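You operate a simulated robot arm through the tools that you are given. There is no shell and no other tool.

Carry out the task below with a simulated robot arm. There is one attempt and no reset: what you move stays moved.

## Task
Try tail four and the blue spacer on the no-go ring; push the spacer home in the go ring.
Fine: tail back where it lay. Set down upright: tail four.

The check looks at the end state, three seconds after you hand in, the way a careful person would. Anything else that was tipped, shoved, dropped, spilled or broken makes it a failure.

## Robot
A 6-joint arm with a two-finger parallel gripper, fixed in place. Base frame: the origin is on the floor under the middle of its stand, x ahead of it, y to its left, z up; the work surface is at about z = 0.86. Units: m, degrees, N and s.
It reaches about 1.347 m from its shoulder. Its first joint turns from -166.0 to 166.0 degrees. Payload 3.91 kg.
Tool frame: the origin (TCP) lies between the finger pads and is the grasp point; the fingertips stand 0.03 m ahead of it; z points along the fingers, y is the line along which they close. Largest opening 0.11 m; finger width 0.02, thickness 0.01; the body of the gripper, 0.048 by 0.112 m, starts 0.055 m behind the TCP.
Orientation is that of the tool frame in the base frame, as a unit quaternion [w, x, y, z]. With the fingers straight down and closing along the base's y, the tool's x points along the base's -x, its y along +y and its z along -z.

## Interface
- The arm moves only by the tool nudge_tool. Its argument "commands" is one flat list of numbers, 7 for each row, row after row: the shift along the tool's x, y, z in m, then the turn, a rotation vector about the tool's x, y, z in degrees, then the opening in per cent of the stroke, from 0 (shut) to 100 (fully open). In form: [x, y, z, rx, ry, rz, gripper, x, y, z, rx, ry, rz, gripper, ...]. A call has 1 to 20 rows; each row is the pose to reach, as a shift and turn from the pose commanded when the call began, along the tool's axes at that moment. Each row takes 0.2 s and may step no farther than 0.05 m and 8.6 degrees from the row before; otherwise, or with a gripper value out of range, the whole call is refused. A pose out of reach is approached as far as the arm can. The call stops where the force on the tool passes 40 N (or 10 N more than at its start, if that is more) or the arm is blocked; 0.2 s more then pass. The fingers move at their own pace (about 0.108 m/s each) and stop on an object; they squeeze with about 40 N. The grip force told is the motor's: it shows also when the fingers shut on nothing. Time passes only in rows, and 0.2 s behind the last, so rows that repeat a pose let the fingers close. The reply holds the time, the measured pose of the TCP, the force on the tool along the base axes, the opening and the grip force, in the units named above and with some noise, with the torque about the TCP (base axes, N m) and any sound that the robot's microphone picked up.
- Cameras (640 x 400 px; columns grow to the right, rows downward): "scene" is fixed at [0.0339, 0.4947, 1.4525]; the picture's right is [0.05, -1.00, 0.00], its down [-0.60, -0.03, -0.80] and it looks along [0.80, 0.04, -0.60] (base axes); focal length 341 px, centre (320, 200). "wrist" rides on the gripper at [0.072, 0.017, -0.103] in the tool frame; the picture's right is [-0.23, 0.97, 0.00], its down [-0.76, -0.18, -0.62] and it looks along [-0.61, -0.14, 0.78] (tool axes); focal length 222 px, centre (320, 200). There is no depth. A picture from a camera that has moved, and an enlarged one, comes with that camera's place and axes in the base frame and with its lens. The place of the scene camera against the robot may be out by one fixed shift of up to 0.025 m in any direction.
- capture(camera): a new picture of that camera. The clock stands still meanwhile.
- zoom(camera, box): a new picture of the part [left, top, right, bottom] of that camera's present view, enlarged. The clock stands still meanwhile.
- close_job(): hands the job in; it is judged then, once.

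Places have to be worked out from the pictures, the camera data and where the tool is seen. Open the gripper and draw the arm clear of the work before you hand the job in, unless the task says otherwise.

The tools are called after "Call:" by a JSON object that holds its "fn" and its "kwargs". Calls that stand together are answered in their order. nudge_tool: Moves the arm, as the interface text tells. Its arguments: {"type":"object","properties":{"commands":{"type":"array","items":{"type":"number"}}},"required":["commands"]} The other tools are called the same way: capture (camera) takes a picture; zoom (camera, box) takes an enlarged picture of a part of a camera's view; close_job () hands the job in.

At the start:

```text
clock: 0.0
tcp_pos: [0.6154, 0.3348, 1.1871]
orientation: [0.0, 0.0, 1.0, 0.0]
contact_force: [0.6, 0.4, -0.7]
wrist_torque: [0.0, 0.01, -0.02]
finger_gap: 0.1102
grasp_force: 0.1
```

scene: 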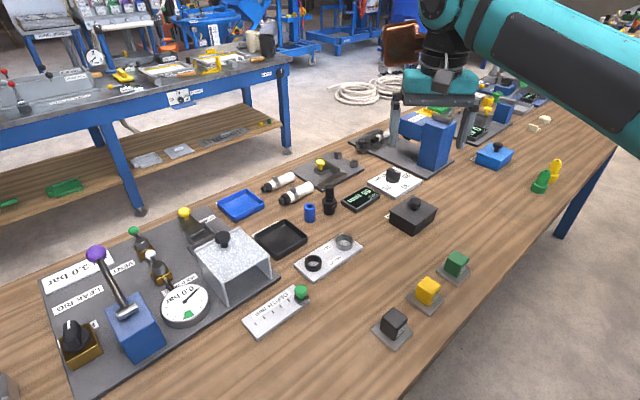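
wrist: 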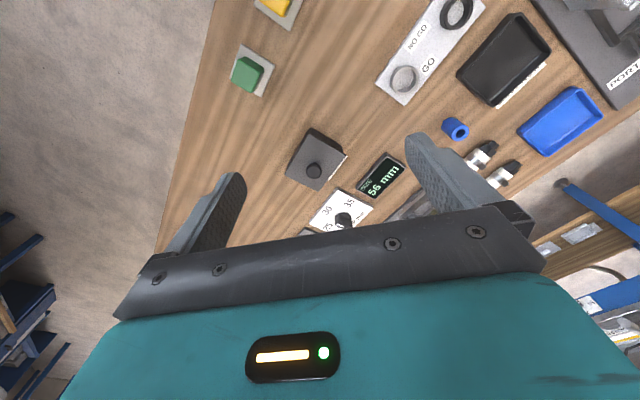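

I'll start with enlarged views of the scene to identify the tails, the blue spacer and the go/no-go ring plate.

Call:
{"fn": "zoom", "kwargs": {"camera": "scene", "box": [230, 140, 430, 265]}}

Call:
{"fn": "zoom", "kwargs": {"camera": "scene", "box": [220, 220, 380, 320]}}

Call:
{"fn": "zoom", "kwargs": {"camera": "scene", "box": [30, 200, 290, 362]}}

Call:
{"fn": "zoom", "kwargs": {"camera": "wrist", "box": [360, 0, 640, 175]}}

Call:
{"fn": "zoom", "kwargs": {"camera": "scene", "box": [340, 80, 600, 242]}}

```text
3.20 times, centred on (330, 202) of scene
camera zoom: at [0.0339, 0.4947, 1.4525], right [0.05, -1.0, 0.0], down [-0.6, -0.03, -0.8], along [0.8, 0.04, -0.6], focal length 1092 px, centre (288, 192)
```

zoom: 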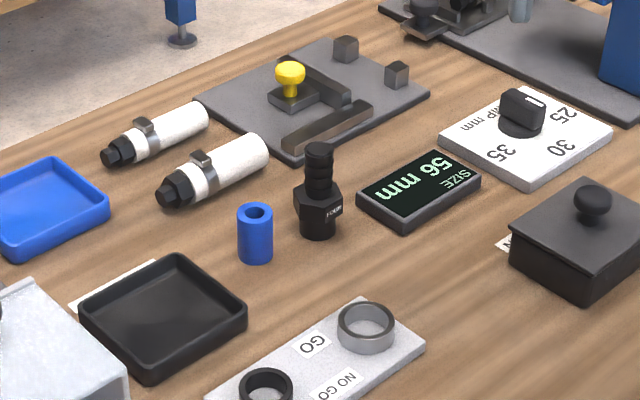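

```text
4.00 times, centred on (300, 270) of scene
camera zoom: at [0.0339, 0.4947, 1.4525], right [0.05, -1.0, 0.0], down [-0.6, -0.03, -0.8], along [0.8, 0.04, -0.6], focal length 1364 px, centre (400, -80)
```

zoom: 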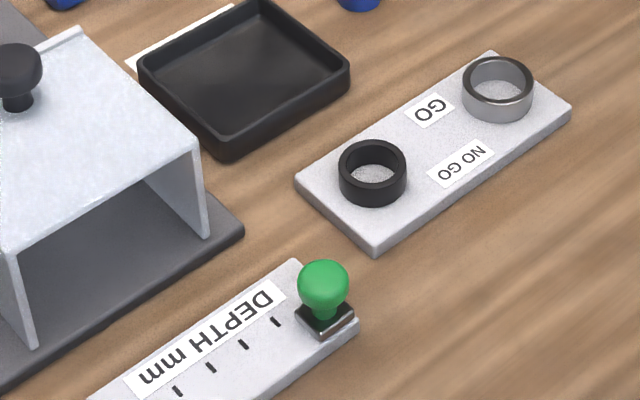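

```text
2.46 times, centred on (160, 281) of scene
camera zoom: at [0.0339, 0.4947, 1.4525], right [0.05, -1.0, 0.0], down [-0.6, -0.03, -0.8], along [0.8, 0.04, -0.6], focal length 840 px, centre (714, 1)
```

zoom: 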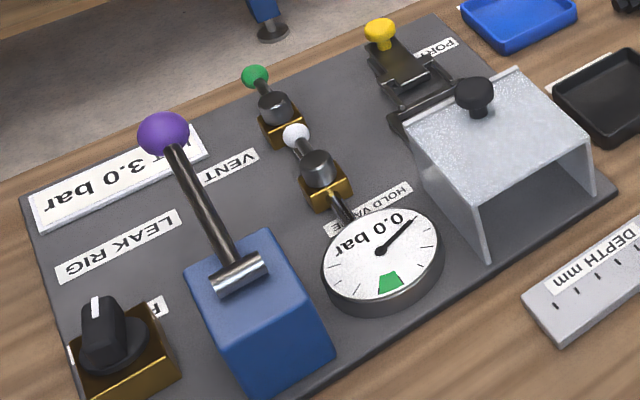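

```text
2.29 times, centred on (500, 88) of wrist
camera zoom: at [0.5421, 0.3535, 1.2909], right [0.23, 0.97, 0.0], down [0.76, -0.18, 0.62], along [0.61, -0.14, -0.78], focal length 508 px, centre (-91, 457)
```

zoom: 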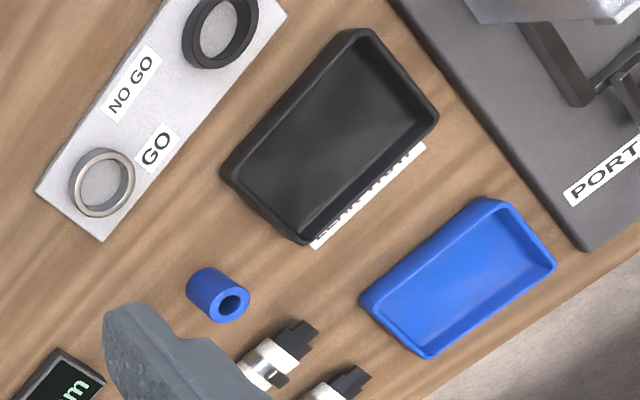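

```text
2.46 times, centred on (470, 161) of scene
camera zoom: at [0.0339, 0.4947, 1.4525], right [0.05, -1.0, 0.0], down [-0.6, -0.03, -0.8], along [0.8, 0.04, -0.6], focal length 840 px, centre (-49, 296)
```

zoom: 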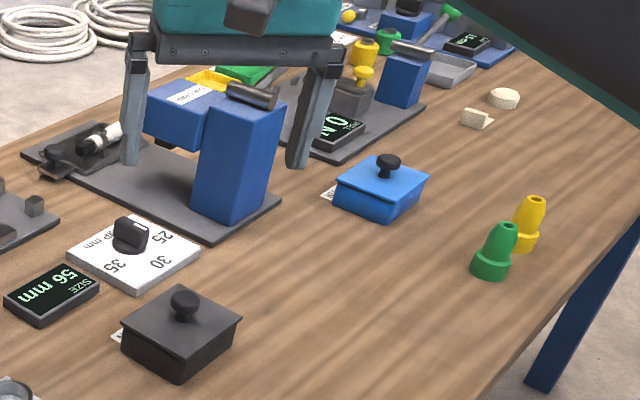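

The upright black part with the "FOUR" label looks like tail four. The silver and black rings sit on the GO / NO GO plate near x≈0.6, y≈0.5. I'll move the gripper over the plate, staying high, so the wrist camera sees the labels closely.

Call:
{"fn": "nudge_tool", "kwargs": {"commands": [0.003, 0.031, 0.021, 0, 0, 0, 100, 0.006, 0.062, 0.042, 0, 0, 0, 100, 0.009, 0.093, 0.063, 0, 0, 0, 100, 0.012, 0.124, 0.084, 0, 0, 0, 100, 0.015, 0.155, 0.107, 0, 0, 0, 100]}}

Call:
{"fn": "capture", "kwargs": {"camera": "wrist"}}

Call:
{"fn": "capture", "kwargs": {"camera": "scene"}}

```text
clock: 1.2
tcp_pos: [0.6029, 0.4885, 1.0805]
orientation: [0.001, -0.001, 1.0, 0.001]
contact_force: [0.8, 0.3, 0.7]
wrist_torque: [0.03, -0.03, 0.02]
finger_gap: 0.1098
grasp_force: 0.0
```

```text
taken
camera wrist: at [0.5292, 0.5067, 1.1856], right [0.23, 0.97, 0.0], down [0.76, -0.18, 0.62], along [0.61, -0.14, -0.78], focal length 222 px, centre (320, 200)
```

wrist: 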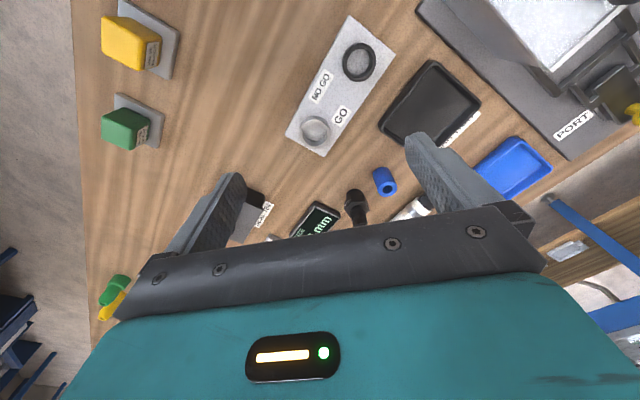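

```text
taken
```

scene: 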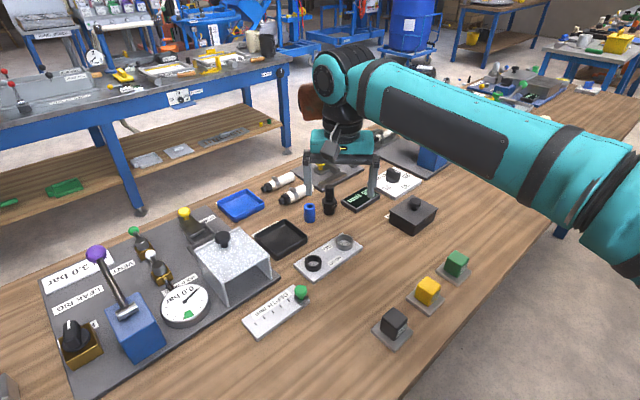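

Now I zoom on the gauge plate, the tail, the spacer and the tray labels from this pose.

Call:
{"fn": "zoom", "kwargs": {"camera": "wrist", "box": [270, 10, 430, 110]}}

Call:
{"fn": "zoom", "kwargs": {"camera": "wrist", "box": [280, 70, 440, 170]}}

Call:
{"fn": "zoom", "kwargs": {"camera": "wrist", "box": [320, 140, 480, 240]}}

Call:
{"fn": "zoom", "kwargs": {"camera": "wrist", "box": [400, 40, 640, 190]}}

Call:
{"fn": "zoom", "kwargs": {"camera": "scene", "box": [290, 170, 386, 230]}}

Call:
{"fn": "zoom", "kwargs": {"camera": "wrist", "box": [80, 0, 240, 160]}}

```text
4.00 times, centred on (350, 60) of wrist
camera zoom: at [0.5292, 0.5067, 1.1856], right [0.23, 0.97, 0.0], down [0.76, -0.18, 0.62], along [0.61, -0.14, -0.78], focal length 888 px, centre (200, 760)
```

zoom: 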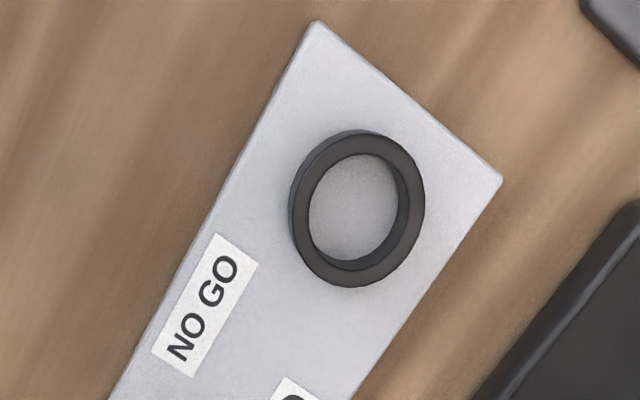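

```text
4.00 times, centred on (360, 120) of wrist
camera zoom: at [0.5292, 0.5067, 1.1856], right [0.23, 0.97, 0.0], down [0.76, -0.18, 0.62], along [0.61, -0.14, -0.78], focal length 888 px, centre (160, 520)
```

zoom: 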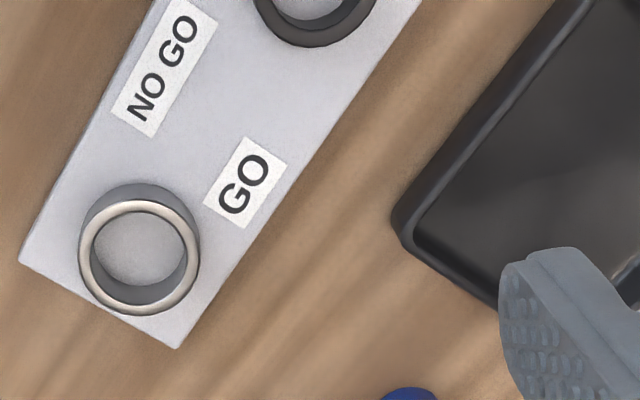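

```text
4.00 times, centred on (400, 190) of wrist
camera zoom: at [0.5292, 0.5067, 1.1856], right [0.23, 0.97, 0.0], down [0.76, -0.18, 0.62], along [0.61, -0.14, -0.78], focal length 888 px, centre (0, 240)
```

zoom: 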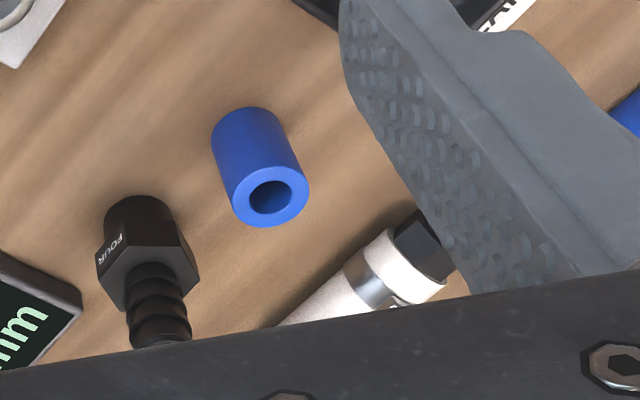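

```text
2.67 times, centred on (520, 115) of wrist
camera zoom: at [0.5292, 0.5067, 1.1856], right [0.23, 0.97, 0.0], down [0.76, -0.18, 0.62], along [0.61, -0.14, -0.78], focal length 592 px, centre (-213, 427)
```

zoom: 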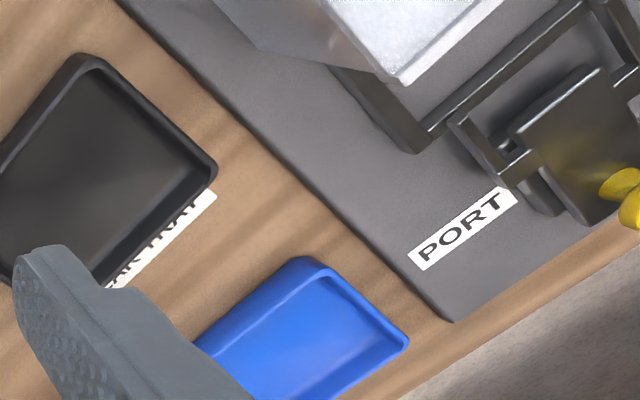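

```text
6.67 times, centred on (338, 200) of scene
camera zoom: at [0.0339, 0.4947, 1.4525], right [0.05, -1.0, 0.0], down [-0.6, -0.03, -0.8], along [0.8, 0.04, -0.6], focal length 2274 px, centre (200, 200)
```

zoom: 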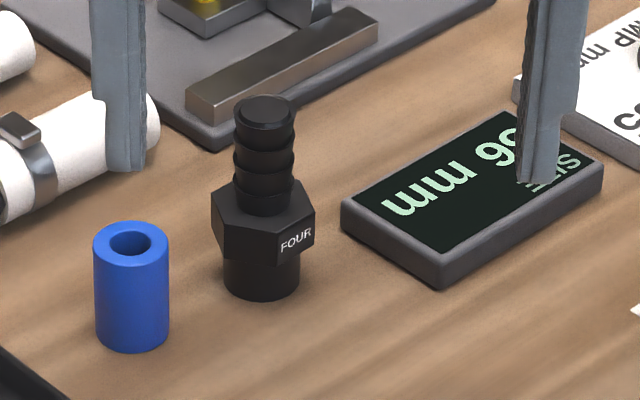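

```text
2.50 times, centred on (160, 80) of wrist
camera zoom: at [0.5292, 0.5067, 1.1856], right [0.23, 0.97, 0.0], down [0.76, -0.18, 0.62], along [0.61, -0.14, -0.78], focal length 555 px, centre (720, 500)
```

zoom: 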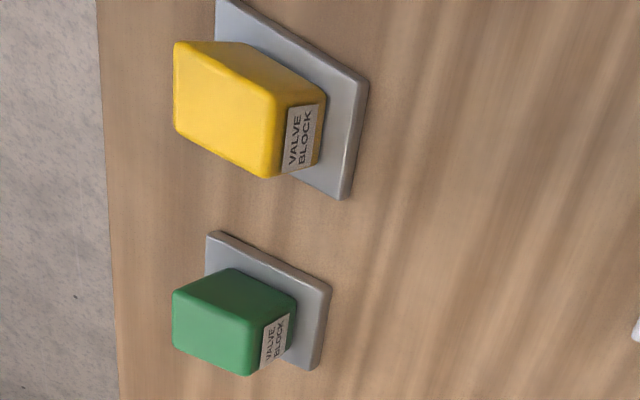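

GO clearly belongs to the silver ring and NO GO to the black ring, and tail four stands upright on its plain spigot. Before starting I want to read the tray label, so I shift about 0.1 m to the left at this height.

Call:
{"fn": "nudge_tool", "kwargs": {"commands": [0, 0.045, 0, 0, 0, 0, 100, 0, 0.09, 0, 0, 0, 0, 100, 0, 0.11, 0, 0, 0, 0, 100]}}

Call:
{"fn": "capture", "kwargs": {"camera": "wrist"}}

Call:
{"fn": "zoom", "kwargs": {"camera": "wrist", "box": [280, 30, 520, 180]}}

Call:
{"fn": "zoom", "kwargs": {"camera": "wrist", "box": [240, 110, 440, 235]}}

```text
clock: 2.0
tcp_pos: [0.6018, 0.5977, 1.0799]
orientation: [0.0, 0.0, 1.0, 0.0]
contact_force: [-0.3, 0.8, -0.1]
wrist_torque: [0.01, 0.05, 0.0]
finger_gap: 0.1098
grasp_force: 0.1
```

```text
taken
camera wrist: at [0.5283, 0.6161, 1.1854], right [0.23, 0.97, 0.0], down [0.76, -0.18, 0.62], along [0.61, -0.14, -0.78], focal length 222 px, centre (320, 200)
```

wrist: 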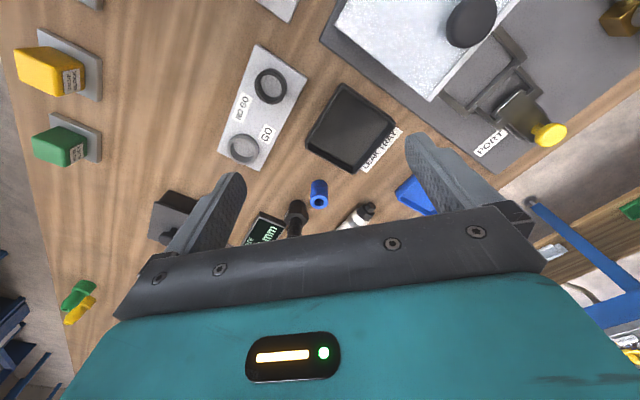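

```text
2.67 times, centred on (400, 105) of wrist
camera zoom: at [0.5283, 0.6161, 1.1854], right [0.23, 0.97, 0.0], down [0.76, -0.18, 0.62], along [0.61, -0.14, -0.78], focal length 592 px, centre (107, 453)
```

zoom: 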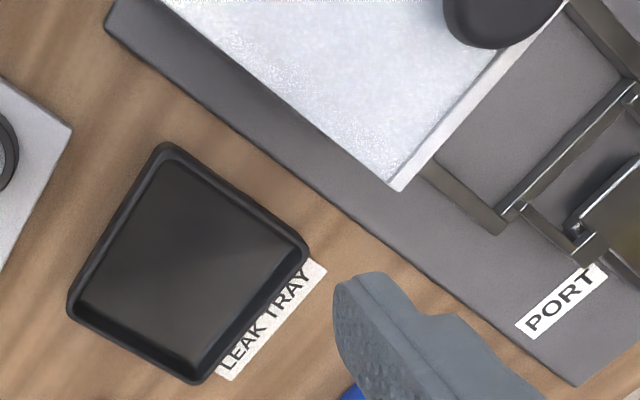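

```text
3.20 times, centred on (340, 172) of wrist
camera zoom: at [0.5283, 0.6161, 1.1854], right [0.23, 0.97, 0.0], down [0.76, -0.18, 0.62], along [0.61, -0.14, -0.78], focal length 711 px, centre (256, 288)
```

zoom: 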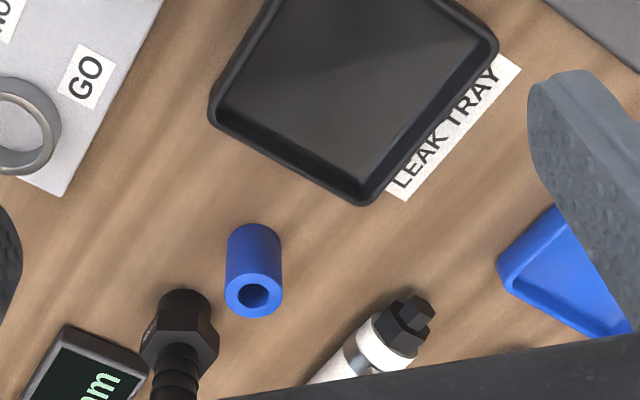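

The black tray reads "LEAK TRAY", so it isn't part of this job. Two wrist views put the spacer's top centre near (0.752, 0.563, 0.905). Next I move above the tail and spacer for a clear view of both.

Call:
{"fn": "nudge_tool", "kwargs": {"commands": [-0.04, -0.023, 0, 0, 0, 0, 100, -0.08, -0.046, 0, 0, 0, 0, 100, -0.118, -0.068, 0, 0, 0, 0, 100, -0.118, -0.068, 0, 0, 0, 0, 100]}}

Call:
{"fn": "capture", "kwargs": {"camera": "wrist"}}

Call:
{"fn": "zoom", "kwargs": {"camera": "wrist", "box": [256, 80, 416, 180]}}

Call:
{"fn": "zoom", "kwargs": {"camera": "wrist", "box": [200, 60, 360, 160]}}

```text
clock: 3.0
tcp_pos: [0.7176, 0.5306, 1.0804]
orientation: [0.0, 0.0, 1.0, -0.001]
contact_force: [-0.3, 0.4, 0.1]
wrist_torque: [0.02, -0.01, -0.02]
finger_gap: 0.1101
grasp_force: 0.1
```

```text
taken
camera wrist: at [0.6431, 0.5498, 1.1853], right [0.23, 0.97, 0.0], down [0.76, -0.18, 0.62], along [0.61, -0.14, -0.78], focal length 222 px, centre (320, 200)
```

wrist: 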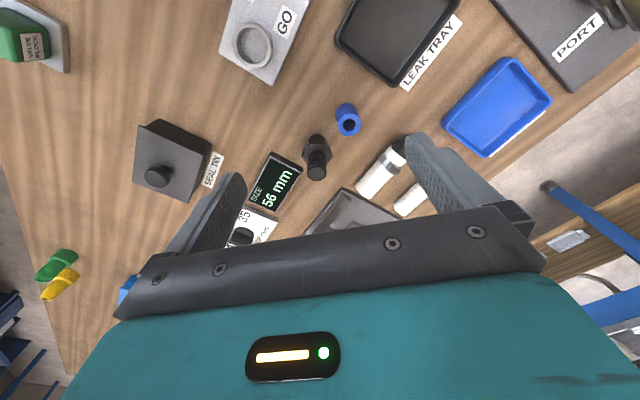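

```text
4.00 times, centred on (336, 130) of wrist
camera zoom: at [0.6431, 0.5498, 1.1853], right [0.23, 0.97, 0.0], down [0.76, -0.18, 0.62], along [0.61, -0.14, -0.78], focal length 888 px, centre (256, 480)
```

zoom: 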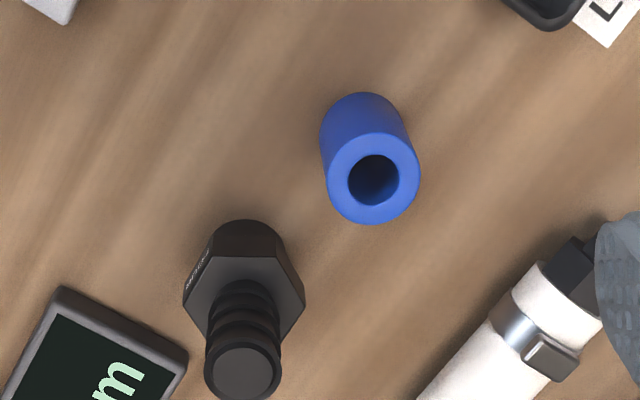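

```text
4.00 times, centred on (280, 110) of wrist
camera zoom: at [0.6431, 0.5498, 1.1853], right [0.23, 0.97, 0.0], down [0.76, -0.18, 0.62], along [0.61, -0.14, -0.78], focal length 888 px, centre (480, 560)
```

zoom: 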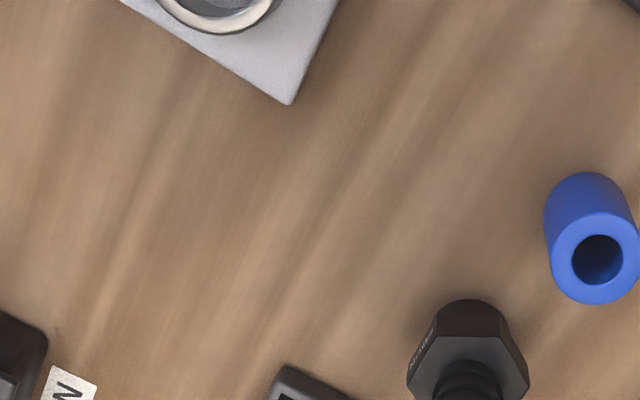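

The lidded grey box reads "SEAL TRAY", also unrelated. Tail four stands at about (0.788, 0.512) and the spacer at about (0.750, 0.563). I zoom in on the tail's hex to get the direction of its flats before gripping.

Call:
{"fn": "zoom", "kwargs": {"camera": "wrist", "box": [292, 130, 348, 185]}}

Call:
{"fn": "zoom", "kwargs": {"camera": "wrist", "box": [210, 0, 306, 60]}}

Call:
{"fn": "zoom", "kwargs": {"camera": "wrist", "box": [190, 110, 430, 260]}}

```text
7.27 times, centred on (320, 158) of wrist
camera zoom: at [0.6431, 0.5498, 1.1853], right [0.23, 0.97, 0.0], down [0.76, -0.18, 0.62], along [0.61, -0.14, -0.78], focal length 1615 px, centre (320, 509)
```

zoom: 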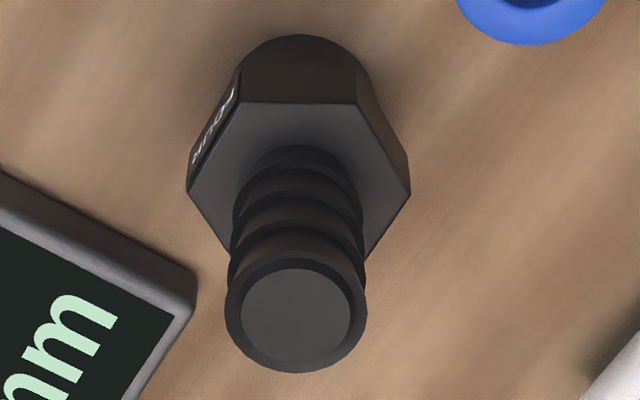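

```text
6.67 times, centred on (258, 30) of wrist
camera zoom: at [0.6431, 0.5498, 1.1853], right [0.23, 0.97, 0.0], down [0.76, -0.18, 0.62], along [0.61, -0.14, -0.78], focal length 1481 px, centre (733, 1333)
```

zoom: 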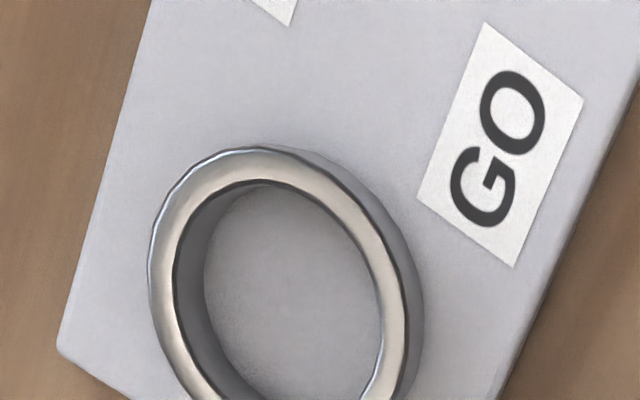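

```text
2.67 times, centred on (310, 185) of wrist
camera zoom: at [0.6431, 0.5498, 1.1853], right [0.23, 0.97, 0.0], down [0.76, -0.18, 0.62], along [0.61, -0.14, -0.78], focal length 592 px, centre (347, 240)
```

zoom: 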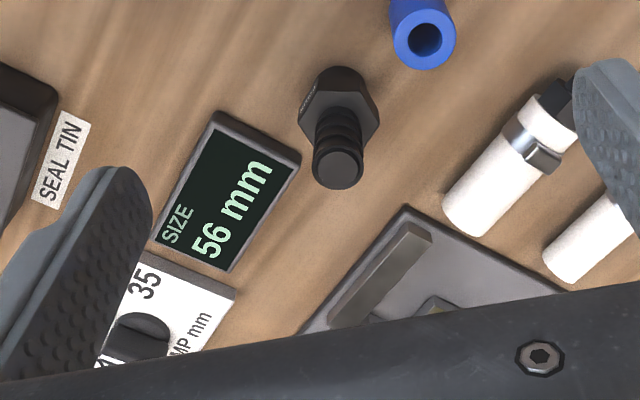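

The hex is about 37 mm across flats, with one pair of flats facing about 106° in the base frame. I turn the gripper 16.5° to match and part-close it to 50 mm so it stays clear of the spacer and the display. Then I hover above the tail.

Call:
{"fn": "nudge_tool", "kwargs": {"commands": [-0.0223, -0.0063, 0.0267, 0, 0, -5.5, 46, -0.0446, -0.0126, 0.0534, 0, 0, -11, 46, -0.067, -0.019, 0.08, 0, 0, -16.5, 46, -0.067, -0.019, 0.08, 0, 0, -16.5, 46]}}

Call:
{"fn": "capture", "kwargs": {"camera": "wrist"}}

Call:
{"fn": "zoom", "kwargs": {"camera": "wrist", "box": [240, 100, 400, 200]}}

Call:
{"fn": "zoom", "kwargs": {"camera": "scene", "box": [270, 130, 430, 230]}}

```text
clock: 4.0
tcp_pos: [0.7838, 0.5144, 0.9977]
orientation: [-0.001, -0.144, 0.99, 0.0]
contact_force: [0.0, 0.6, 0.0]
wrist_torque: [-0.02, -0.03, -0.02]
finger_gap: 0.0507
grasp_force: 0.0
```

```text
taken
camera wrist: at [0.7092, 0.5114, 1.1022], right [-0.06, 1.0, 0.0], down [0.78, 0.05, 0.62], along [0.62, 0.04, -0.78], focal length 222 px, centre (320, 200)
```

wrist: 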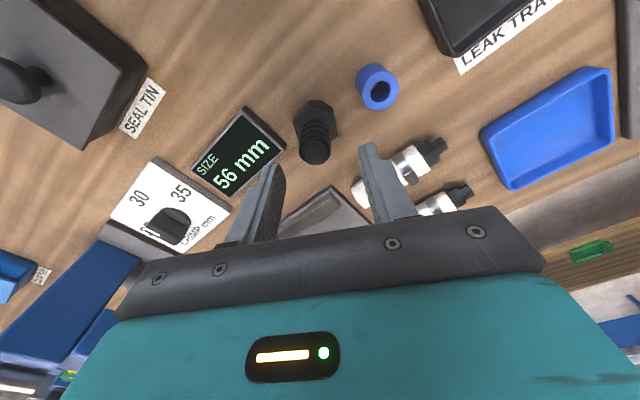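

```text
4.00 times, centred on (320, 150) of wrist
camera zoom: at [0.7092, 0.5114, 1.1022], right [-0.06, 1.0, 0.0], down [0.78, 0.05, 0.62], along [0.62, 0.04, -0.78], focal length 888 px, centre (320, 400)
```

zoom: 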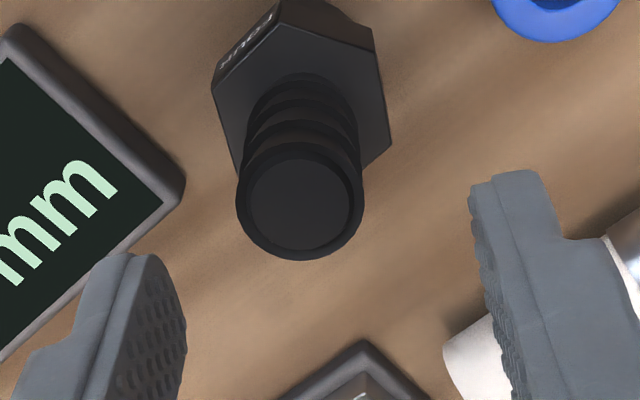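

```text
4.00 times, centred on (350, 180) of scene
camera zoom: at [0.0339, 0.4947, 1.4525], right [0.05, -1.0, 0.0], down [-0.6, -0.03, -0.8], along [0.8, 0.04, -0.6], focal length 1364 px, centre (200, 280)
```

zoom: 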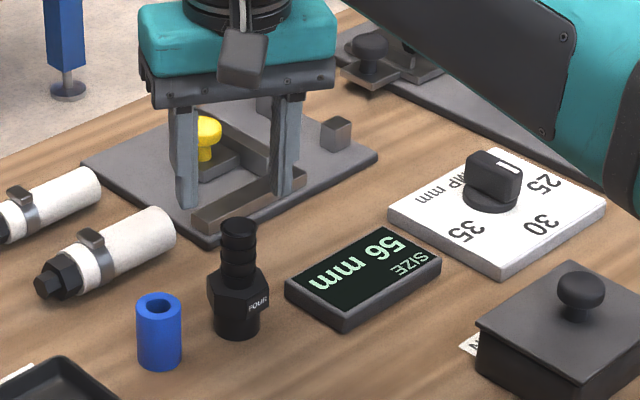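

The hex flats are now parallel to the fingers within about 1.5°, and the tail sits about 3.5 mm toward tool −y of the midline. I correct that, then descend until the fingertips are at the lower part of the hex, TCP z≈0.915.

Call:
{"fn": "nudge_tool", "kwargs": {"commands": [-0.001, -0.0035, 0, 0, 0, 0, 46, -0.001, -0.0035, 0.02, 0, 0, 0, 46, -0.001, -0.0035, 0.04, 0, 0, 0, 46, -0.001, -0.0035, 0.06, 0, 0, 0, 46]}}

Call:
{"fn": "capture", "kwargs": {"camera": "wrist"}}

Call:
{"fn": "zoom", "kwargs": {"camera": "wrist", "box": [240, 80, 400, 180]}}

Call:
{"fn": "zoom", "kwargs": {"camera": "scene", "box": [290, 150, 386, 230]}}

```text
clock: 5.0
tcp_pos: [0.7879, 0.5105, 0.9386]
orientation: [0.0, -0.143, 0.99, 0.0]
contact_force: [-0.1, 0.6, -0.1]
wrist_torque: [0.03, 0.0, 0.0]
finger_gap: 0.0504
grasp_force: 0.0
```

```text
taken
camera wrist: at [0.7128, 0.5079, 1.0432], right [-0.06, 1.0, 0.0], down [0.78, 0.05, 0.62], along [0.62, 0.04, -0.78], focal length 222 px, centre (320, 200)
```

wrist: 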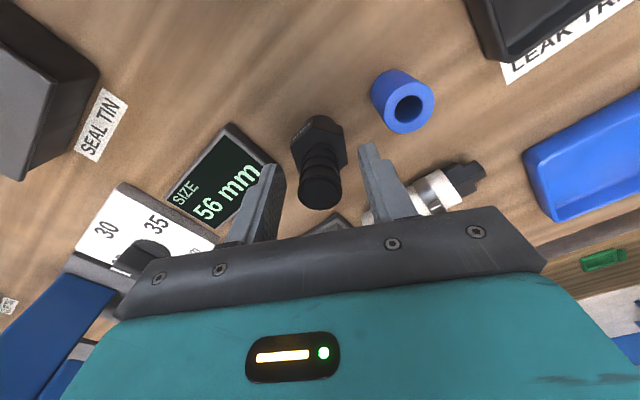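

```text
4.00 times, centred on (320, 130) of wrist
camera zoom: at [0.7128, 0.5079, 1.0432], right [-0.06, 1.0, 0.0], down [0.78, 0.05, 0.62], along [0.62, 0.04, -0.78], focal length 888 px, centre (320, 480)
```

zoom: 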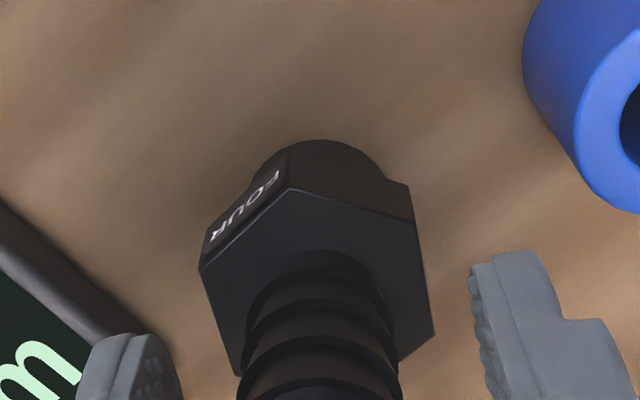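

```text
5.00 times, centred on (338, 190) of scene
camera zoom: at [0.0339, 0.4947, 1.4525], right [0.05, -1.0, 0.0], down [-0.6, -0.03, -0.8], along [0.8, 0.04, -0.6], focal length 1706 px, centre (230, 250)
```

zoom: 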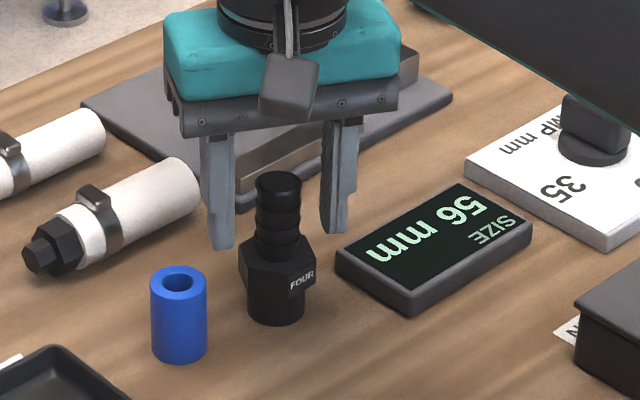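

The tail is centred between the fingertips in both views. I descend the last 23 mm and close on the hex.

Call:
{"fn": "nudge_tool", "kwargs": {"commands": [0, 0, 0.012, 0, 0, 0, 46, 0, 0, 0.023, 0, 0, 0, 46, 0, 0, 0.023, 0, 0, 0, 38, 0, 0, 0.023, 0, 0, 0, 30, 0, 0, 0.023, 0, 0, 0, 20, 0, 0, 0.023, 0, 0, 0, 0, 0, 0, 0.023, 0, 0, 0, 0]}}

Call:
{"fn": "zoom", "kwargs": {"camera": "wrist", "box": [240, 60, 400, 180]}}

Call:
{"fn": "zoom", "kwargs": {"camera": "scene", "box": [290, 150, 386, 230]}}

```text
clock: 6.6
tcp_pos: [0.7893, 0.5102, 0.9148]
orientation: [0.0, -0.143, 0.99, 0.0]
contact_force: [1.1, 0.0, 1.2]
wrist_torque: [0.06, -0.08, 0.01]
finger_gap: 0.0374
grasp_force: 39.9
```

```text
3.33 times, centred on (320, 120) of wrist
camera zoom: at [0.7134, 0.5078, 1.0203], right [-0.06, 1.0, 0.0], down [0.78, 0.05, 0.62], along [0.62, 0.04, -0.78], focal length 740 px, centre (320, 467)
```

zoom: 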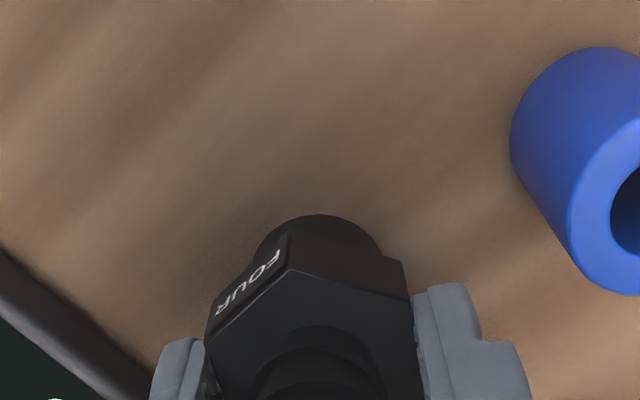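

```text
5.00 times, centred on (338, 190) of scene
camera zoom: at [0.0339, 0.4947, 1.4525], right [0.05, -1.0, 0.0], down [-0.6, -0.03, -0.8], along [0.8, 0.04, -0.6], focal length 1706 px, centre (230, 250)
```

zoom: 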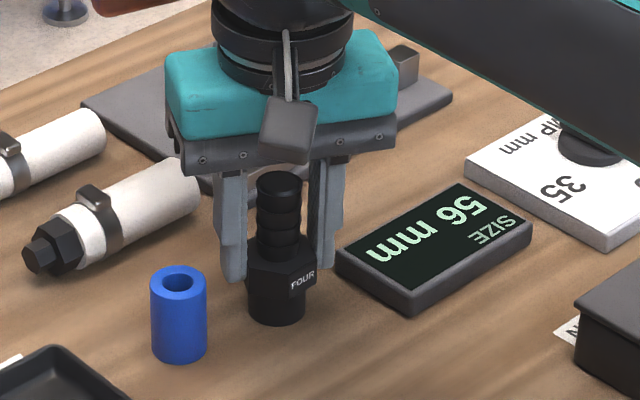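

The grip is solid: the gap of 37.4 mm matches the hex, and the tail has not moved. I lift it 0.12 m straight up and then carry it to a hover near the black NO GO ring at about (0.575, 0.543).

Call:
{"fn": "nudge_tool", "kwargs": {"commands": [0, 0, -0.02, 0, 0, 0, 0, 0, 0, -0.05, 0, 0, 0, 0, 0, 0, -0.085, 0, 0, 0, 0, 0, 0, -0.12, 0, 0, 0, 0]}}

Call:
{"fn": "nudge_tool", "kwargs": {"commands": [0.0328, 0.0153, 0, 0, 0, 0, 0, 0.0655, 0.0306, 0, 0, 0, 0, 0, 0.0983, 0.046, 0, 0, 0, 0, 0, 0.131, 0.0613, 0, 0, 0, 0, 0, 0.1638, 0.0766, 0, 0, 0, 0, 0, 0.1965, 0.0919, 0, 0, 0, 0, 0, 0.1965, 0.0919, 0, 0, 0, 0, 0]}}

Call:
{"fn": "capture", "kwargs": {"camera": "wrist"}}

Call:
{"fn": "capture", "kwargs": {"camera": "scene"}}

Call:
{"fn": "zoom", "kwargs": {"camera": "wrist", "box": [240, 60, 400, 180]}}

Call:
{"fn": "zoom", "kwargs": {"camera": "scene", "box": [260, 200, 380, 290]}}

```text
clock: 7.6
tcp_pos: [0.7853, 0.511, 1.0364]
orientation: [0.0, -0.143, 0.99, 0.001]
contact_force: [-0.2, -0.5, -1.2]
wrist_torque: [0.0, 0.02, -0.02]
finger_gap: 0.0372
grasp_force: 40.2
```

```text
clock: 9.2
tcp_pos: [0.5708, 0.5429, 1.0326]
orientation: [0.0, -0.143, 0.99, 0.0]
contact_force: [0.5, -0.3, -1.6]
wrist_torque: [0.0, 0.04, -0.02]
finger_gap: 0.0371
grasp_force: 40.3
```

```text
taken
camera wrist: at [0.4947, 0.5399, 1.1371], right [-0.06, 1.0, 0.0], down [0.78, 0.05, 0.62], along [0.62, 0.04, -0.78], focal length 222 px, centre (320, 200)
```

wrist: 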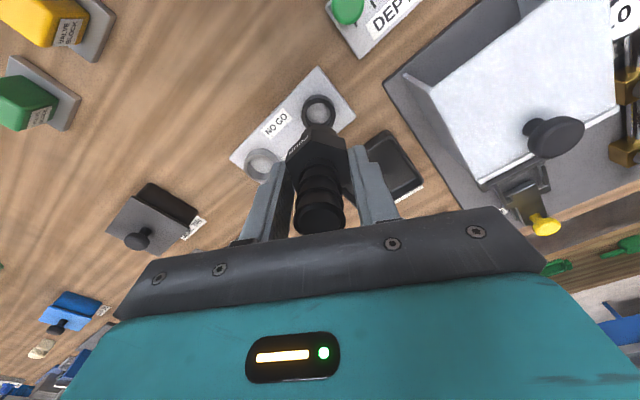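

```text
taken
```

scene: 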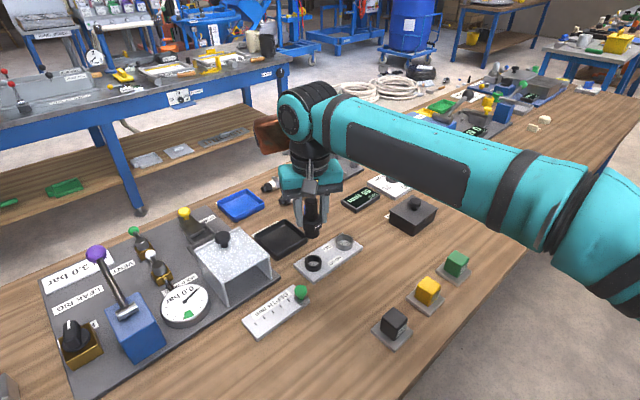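

```text
3.33 times, centred on (320, 120) of wrist
camera zoom: at [0.4947, 0.5399, 1.1371], right [-0.06, 1.0, 0.0], down [0.78, 0.05, 0.62], along [0.62, 0.04, -0.78], focal length 740 px, centre (320, 467)
```

zoom: 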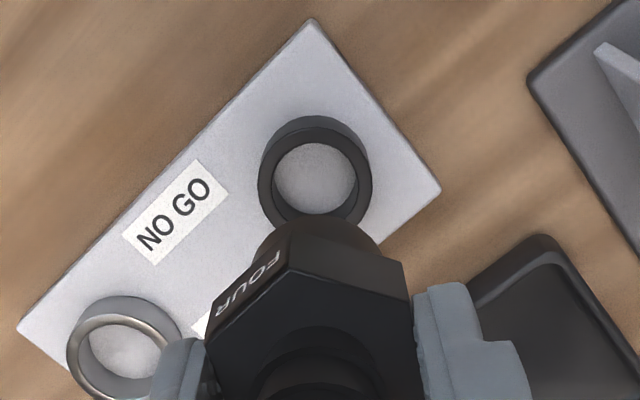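

```text
4.44 times, centred on (320, 245) of scene
camera zoom: at [0.0339, 0.4947, 1.4525], right [0.05, -1.0, 0.0], down [-0.6, -0.03, -0.8], along [0.8, 0.04, -0.6], focal length 1516 px, centre (320, 0)
```

zoom: 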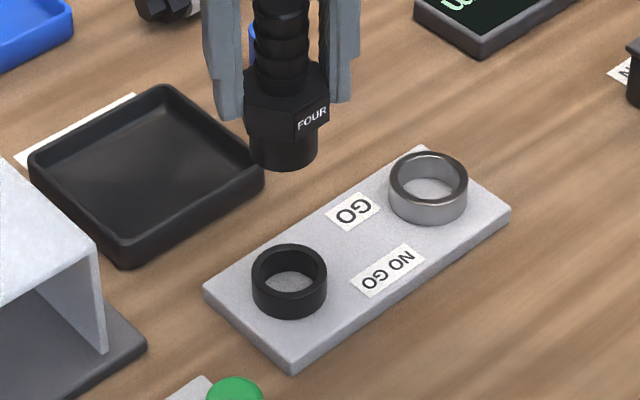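

The wrist view puts the NO GO ring centre at about (0.574, 0.543) and the tail axis about 5–6 mm short of it in x. I correct for that and lower until the spigot is roughly 1–2 cm above the ring to check alignment again.

Call:
{"fn": "nudge_tool", "kwargs": {"commands": [-0.0055, -0.0016, 0, 0, 0, 0, 0, -0.0055, -0.0016, 0.025, 0, 0, 0, 0, -0.0055, -0.0016, 0.05, 0, 0, 0, 0, -0.0055, -0.0016, 0.073, 0, 0, 0, 0, -0.0055, -0.0016, 0.073, 0, 0, 0, 0]}}

Call:
{"fn": "zoom", "kwargs": {"camera": "wrist", "box": [240, 60, 400, 180]}}

Call:
{"fn": "zoom", "kwargs": {"camera": "scene", "box": [280, 210, 360, 270]}}

```text
clock: 10.4
tcp_pos: [0.5788, 0.5403, 0.959]
orientation: [0.0, -0.144, 0.99, 0.0]
contact_force: [-0.7, -0.2, -1.2]
wrist_torque: [0.0, -0.01, -0.01]
finger_gap: 0.0373
grasp_force: 39.7
```

```text
3.33 times, centred on (320, 120) of wrist
camera zoom: at [0.5028, 0.5383, 1.065], right [-0.06, 1.0, 0.0], down [0.78, 0.05, 0.62], along [0.62, 0.04, -0.78], focal length 740 px, centre (320, 467)
```

zoom: 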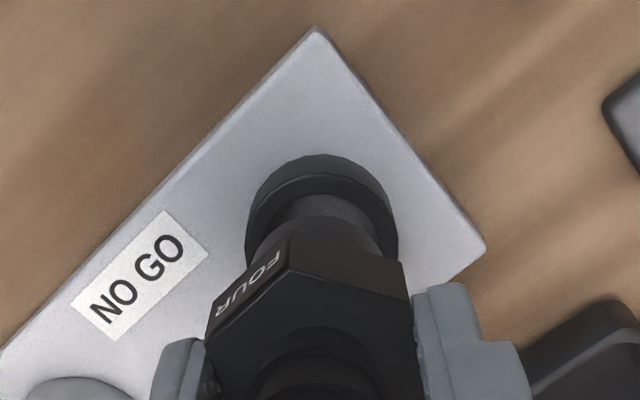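

```text
6.67 times, centred on (320, 240) of scene
camera zoom: at [0.0339, 0.4947, 1.4525], right [0.05, -1.0, 0.0], down [-0.6, -0.03, -0.8], along [0.8, 0.04, -0.6], focal length 2274 px, centre (320, -67)
```

zoom: 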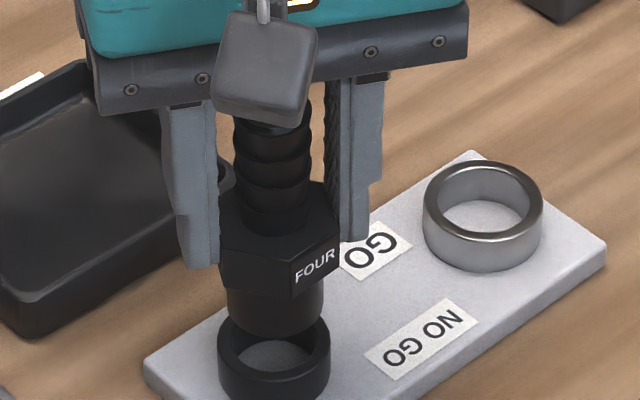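

The spigot hovers just over the ring and looks centred sideways in the scene view. I zoom in closer from the wrist to check the fore-aft alignment.

Call:
{"fn": "zoom", "kwargs": {"camera": "wrist", "box": [292, 90, 348, 130]}}

Call:
{"fn": "zoom", "kwargs": {"camera": "scene", "box": [296, 230, 336, 260]}}

```text
10.00 times, centred on (320, 110) of wrist
camera zoom: at [0.5028, 0.5383, 1.065], right [-0.06, 1.0, 0.0], down [0.78, 0.05, 0.62], along [0.62, 0.04, -0.78], focal length 2221 px, centre (320, 1100)
```

zoom: 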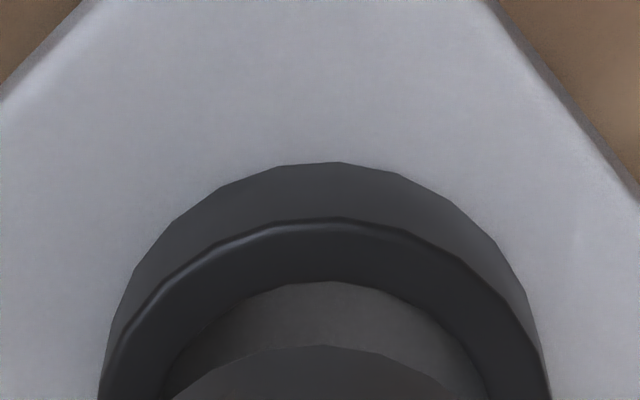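

```text
13.33 times, centred on (316, 245) of scene
camera zoom: at [0.0339, 0.4947, 1.4525], right [0.05, -1.0, 0.0], down [-0.6, -0.03, -0.8], along [0.8, 0.04, -0.6], focal length 4548 px, centre (373, -400)
```

zoom: 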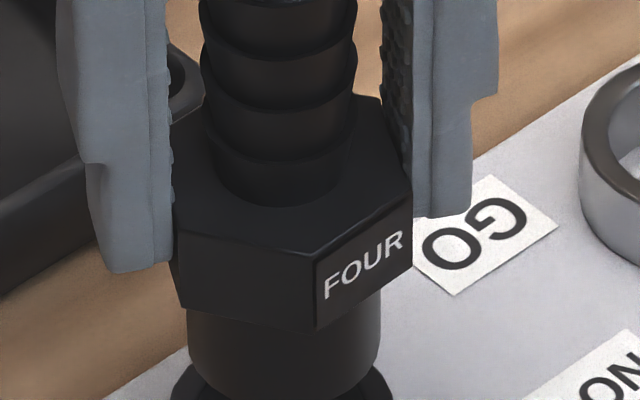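

The spigot edge is about 1 mm short of the ring centre in x and aligned in y. I nudge 1 mm forward and lower to just a few millimetres above the ring for a last check.

Call:
{"fn": "nudge_tool", "kwargs": {"commands": [-0.001, -0.0003, 0.005, 0, 0, 0, 0, -0.001, -0.0003, 0.01, 0, 0, 0, 0, -0.001, -0.0003, 0.015, 0, 0, 0, 0, -0.001, -0.0003, 0.015, 0, 0, 0, 0]}}

Call:
{"fn": "zoom", "kwargs": {"camera": "wrist", "box": [292, 90, 348, 130]}}

Call:
{"fn": "zoom", "kwargs": {"camera": "scene", "box": [290, 240, 338, 276]}}

```text
clock: 11.4
tcp_pos: [0.5793, 0.5413, 0.9476]
orientation: [0.0, -0.143, 0.99, 0.0]
contact_force: [0.3, 0.2, -1.4]
wrist_torque: [-0.02, 0.01, -0.04]
finger_gap: 0.0373
grasp_force: 39.8
```

```text
10.00 times, centred on (320, 110) of wrist
camera zoom: at [0.5045, 0.5392, 1.0525], right [-0.06, 1.0, 0.0], down [0.78, 0.05, 0.62], along [0.62, 0.04, -0.78], focal length 2221 px, centre (320, 1100)
```

zoom: 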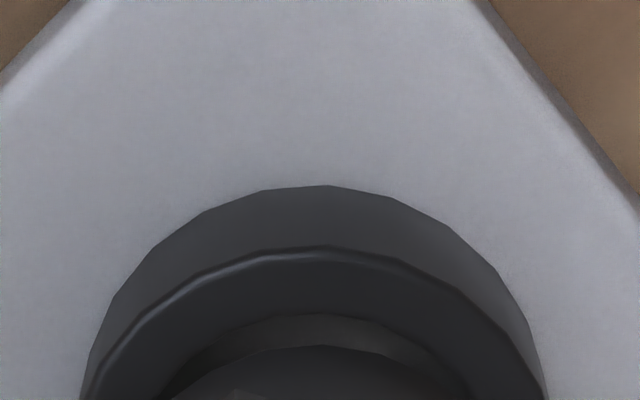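

```text
11.11 times, centred on (314, 258) of scene
camera zoom: at [0.0339, 0.4947, 1.4525], right [0.05, -1.0, 0.0], down [-0.6, -0.03, -0.8], along [0.8, 0.04, -0.6], focal length 3790 px, centre (387, -444)
```

zoom: 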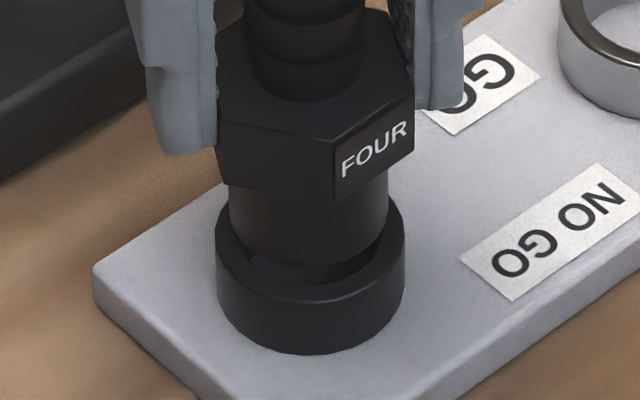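

Scaled against the ring's outer diameter, the spigot is about 31–32 mm and the NO GO bore about 29 mm, so I expect it to refuse. I lower it gently in 1 mm steps to try it for real.

Call:
{"fn": "nudge_tool", "kwargs": {"commands": [0.0008, -0.0002, 0.001, 0, 0, 0, 0, 0.0008, -0.0002, 0.002, 0, 0, 0, 0, 0.0008, -0.0002, 0.003, 0, 0, 0, 0, 0.0008, -0.0002, 0.004, 0, 0, 0, 0, 0.0008, -0.0002, 0.005, 0, 0, 0, 0]}}

Call:
{"fn": "zoom", "kwargs": {"camera": "scene", "box": [290, 240, 338, 276]}}

Call:
{"fn": "zoom", "kwargs": {"camera": "wrist", "box": [292, 90, 348, 130]}}

```text
clock: 12.6
tcp_pos: [0.5783, 0.5413, 0.9443]
orientation: [0.001, -0.143, 0.99, 0.0]
contact_force: [-0.4, 1.1, 1.0]
wrist_torque: [0.01, -0.03, 0.02]
finger_gap: 0.0373
grasp_force: 40.4
```

```text
11.11 times, centred on (314, 258) of scene
camera zoom: at [0.0339, 0.4947, 1.4525], right [0.05, -1.0, 0.0], down [-0.6, -0.03, -0.8], along [0.8, 0.04, -0.6], focal length 3790 px, centre (387, -444)
```

zoom: 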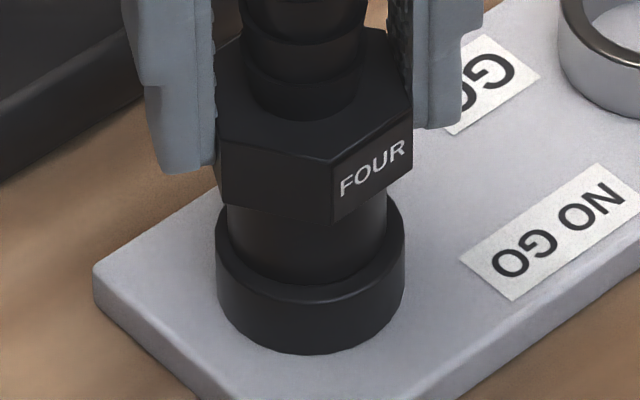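

```text
10.00 times, centred on (320, 110) of wrist
camera zoom: at [0.5035, 0.5394, 1.0482], right [-0.06, 1.0, 0.0], down [0.78, 0.05, 0.62], along [0.62, 0.04, -0.78], focal length 2221 px, centre (320, 1100)
```

zoom: 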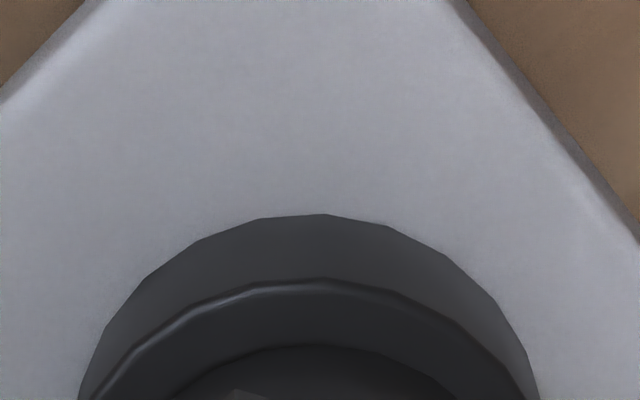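

Contact seems to have begun: the force along z went from −1.4 to about +1.0 N with the spigot on the ring rim. I press a little more in 0.5–1 mm steps to see whether it enters.

Call:
{"fn": "nudge_tool", "kwargs": {"commands": [0, 0, 0.0005, 0, 0, 0, 0, 0, 0, 0.001, 0, 0, 0, 0, 0, 0, 0.001, 0, 0, 0, 0]}}

```text
clock: 13.4
tcp_pos: [0.5782, 0.5409, 0.9415]
orientation: [0.002, -0.143, 0.99, 0.001]
contact_force: [6.4, 11.4, 33.0]
wrist_torque: [0.34, -0.2, 0.02]
finger_gap: 0.0375
grasp_force: 40.2
```

33 N of resistance after only 1 mm more, so the spigot sits on the rim and does not enter. I take one look, then lift off.

Call:
{"fn": "zoom", "kwargs": {"camera": "scene", "box": [290, 240, 338, 276]}}

Call:
{"fn": "zoom", "kwargs": {"camera": "wrist", "box": [240, 60, 400, 180]}}

```text
11.11 times, centred on (314, 258) of scene
camera zoom: at [0.0339, 0.4947, 1.4525], right [0.05, -1.0, 0.0], down [-0.6, -0.03, -0.8], along [0.8, 0.04, -0.6], focal length 3790 px, centre (387, -444)
```

zoom: 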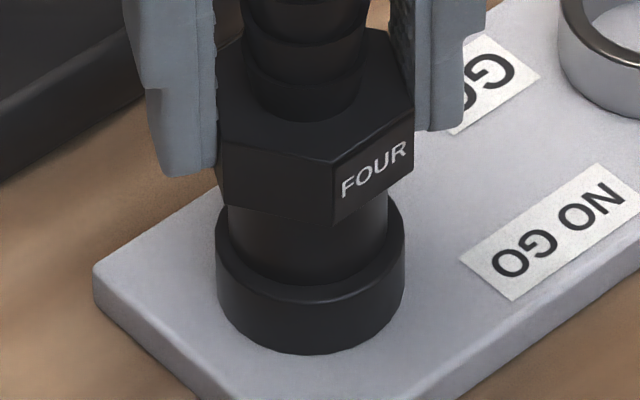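

```text
3.33 times, centred on (320, 120) of wrist
camera zoom: at [0.503, 0.5389, 1.0477], right [-0.06, 1.0, 0.0], down [0.78, 0.04, 0.63], along [0.62, 0.04, -0.78], focal length 740 px, centre (320, 467)
```

zoom: 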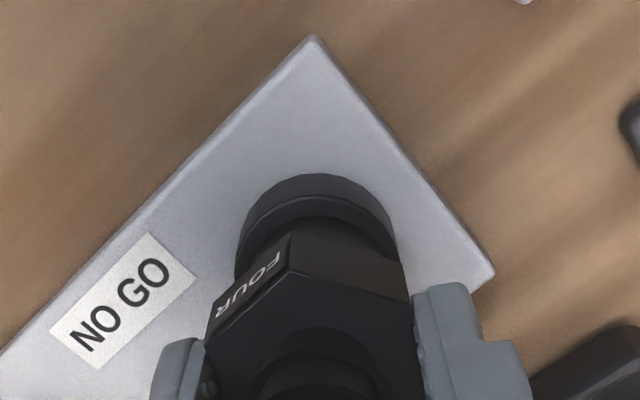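

Confirmed: tail four does not enter the NO GO ring, so it is fine and goes back. I lift it off and retrace the path to where it stood, stopping about 15 mm above the table.

Call:
{"fn": "nudge_tool", "kwargs": {"commands": [0, 0, -0.002, 0, 0, 0, 0, 0, 0, -0.01, 0, 0, 0, 0, 0, 0, -0.03, 0, 0, 0, 0, 0, 0, -0.06, 0, 0, 0, 0, 0, 0, -0.094, 0, 0, 0, 0]}}

Call:
{"fn": "nudge_tool", "kwargs": {"commands": [-0.0318, -0.015, 0, 0, 0, 0, 0, -0.0636, -0.03, 0, 0, 0, 0, 0, -0.0954, -0.0449, 0, 0, 0, 0, 0, -0.1272, -0.0599, 0, 0, 0, 0, 0, -0.159, -0.0749, 0, 0, 0, 0, 0, -0.1908, -0.0898, 0, 0, 0, 0, 0, -0.1908, -0.0898, 0, 0, 0, 0, 0, -0.1908, -0.0898, 0.03, 0, 0, 0, 0, -0.1908, -0.0898, 0.06, 0, 0, 0, 0, -0.1908, -0.0898, 0.085, 0, 0, 0, 0, -0.1908, -0.0898, 0.105, 0, 0, 0, 0, -0.1908, -0.0898, 0.105, 0, 0, 0, 0]}}

Call:
{"fn": "zoom", "kwargs": {"camera": "wrist", "box": [240, 60, 400, 180]}}

Call:
{"fn": "zoom", "kwargs": {"camera": "scene", "box": [290, 150, 386, 230]}}

```text
clock: 14.6
tcp_pos: [0.5763, 0.5423, 1.0329]
orientation: [-0.001, -0.143, 0.99, 0.0]
contact_force: [0.6, -0.7, -2.0]
wrist_torque: [0.0, 0.02, 0.0]
finger_gap: 0.0373
grasp_force: 39.6
```

```text
clock: 17.2
tcp_pos: [0.7869, 0.5113, 0.9315]
orientation: [-0.001, -0.144, 0.99, 0.001]
contact_force: [0.6, 0.4, -1.7]
wrist_torque: [0.01, -0.01, 0.02]
finger_gap: 0.0374
grasp_force: 39.7
```

```text
3.33 times, centred on (320, 120) of wrist
camera zoom: at [0.7115, 0.5084, 1.0361], right [-0.06, 1.0, 0.0], down [0.78, 0.05, 0.62], along [0.62, 0.04, -0.78], focal length 740 px, centre (320, 467)
```

zoom: 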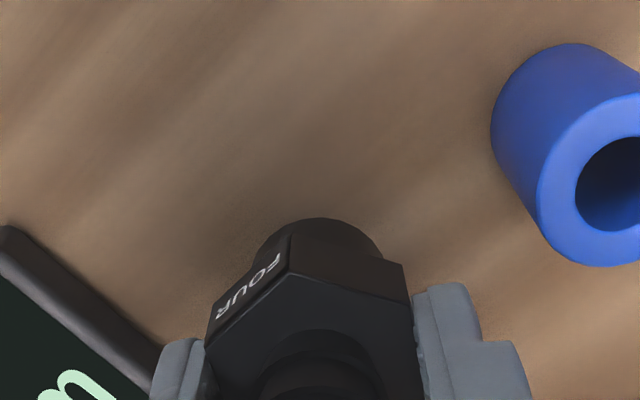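

```text
5.00 times, centred on (338, 190) of scene
camera zoom: at [0.0339, 0.4947, 1.4525], right [0.05, -1.0, 0.0], down [-0.6, -0.03, -0.8], along [0.8, 0.04, -0.6], focal length 1706 px, centre (230, 250)
```

zoom: 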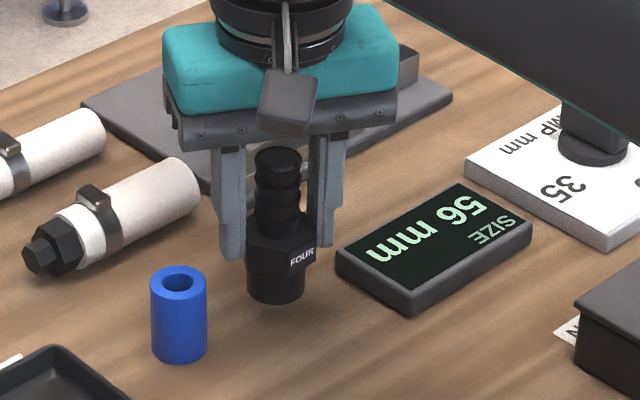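

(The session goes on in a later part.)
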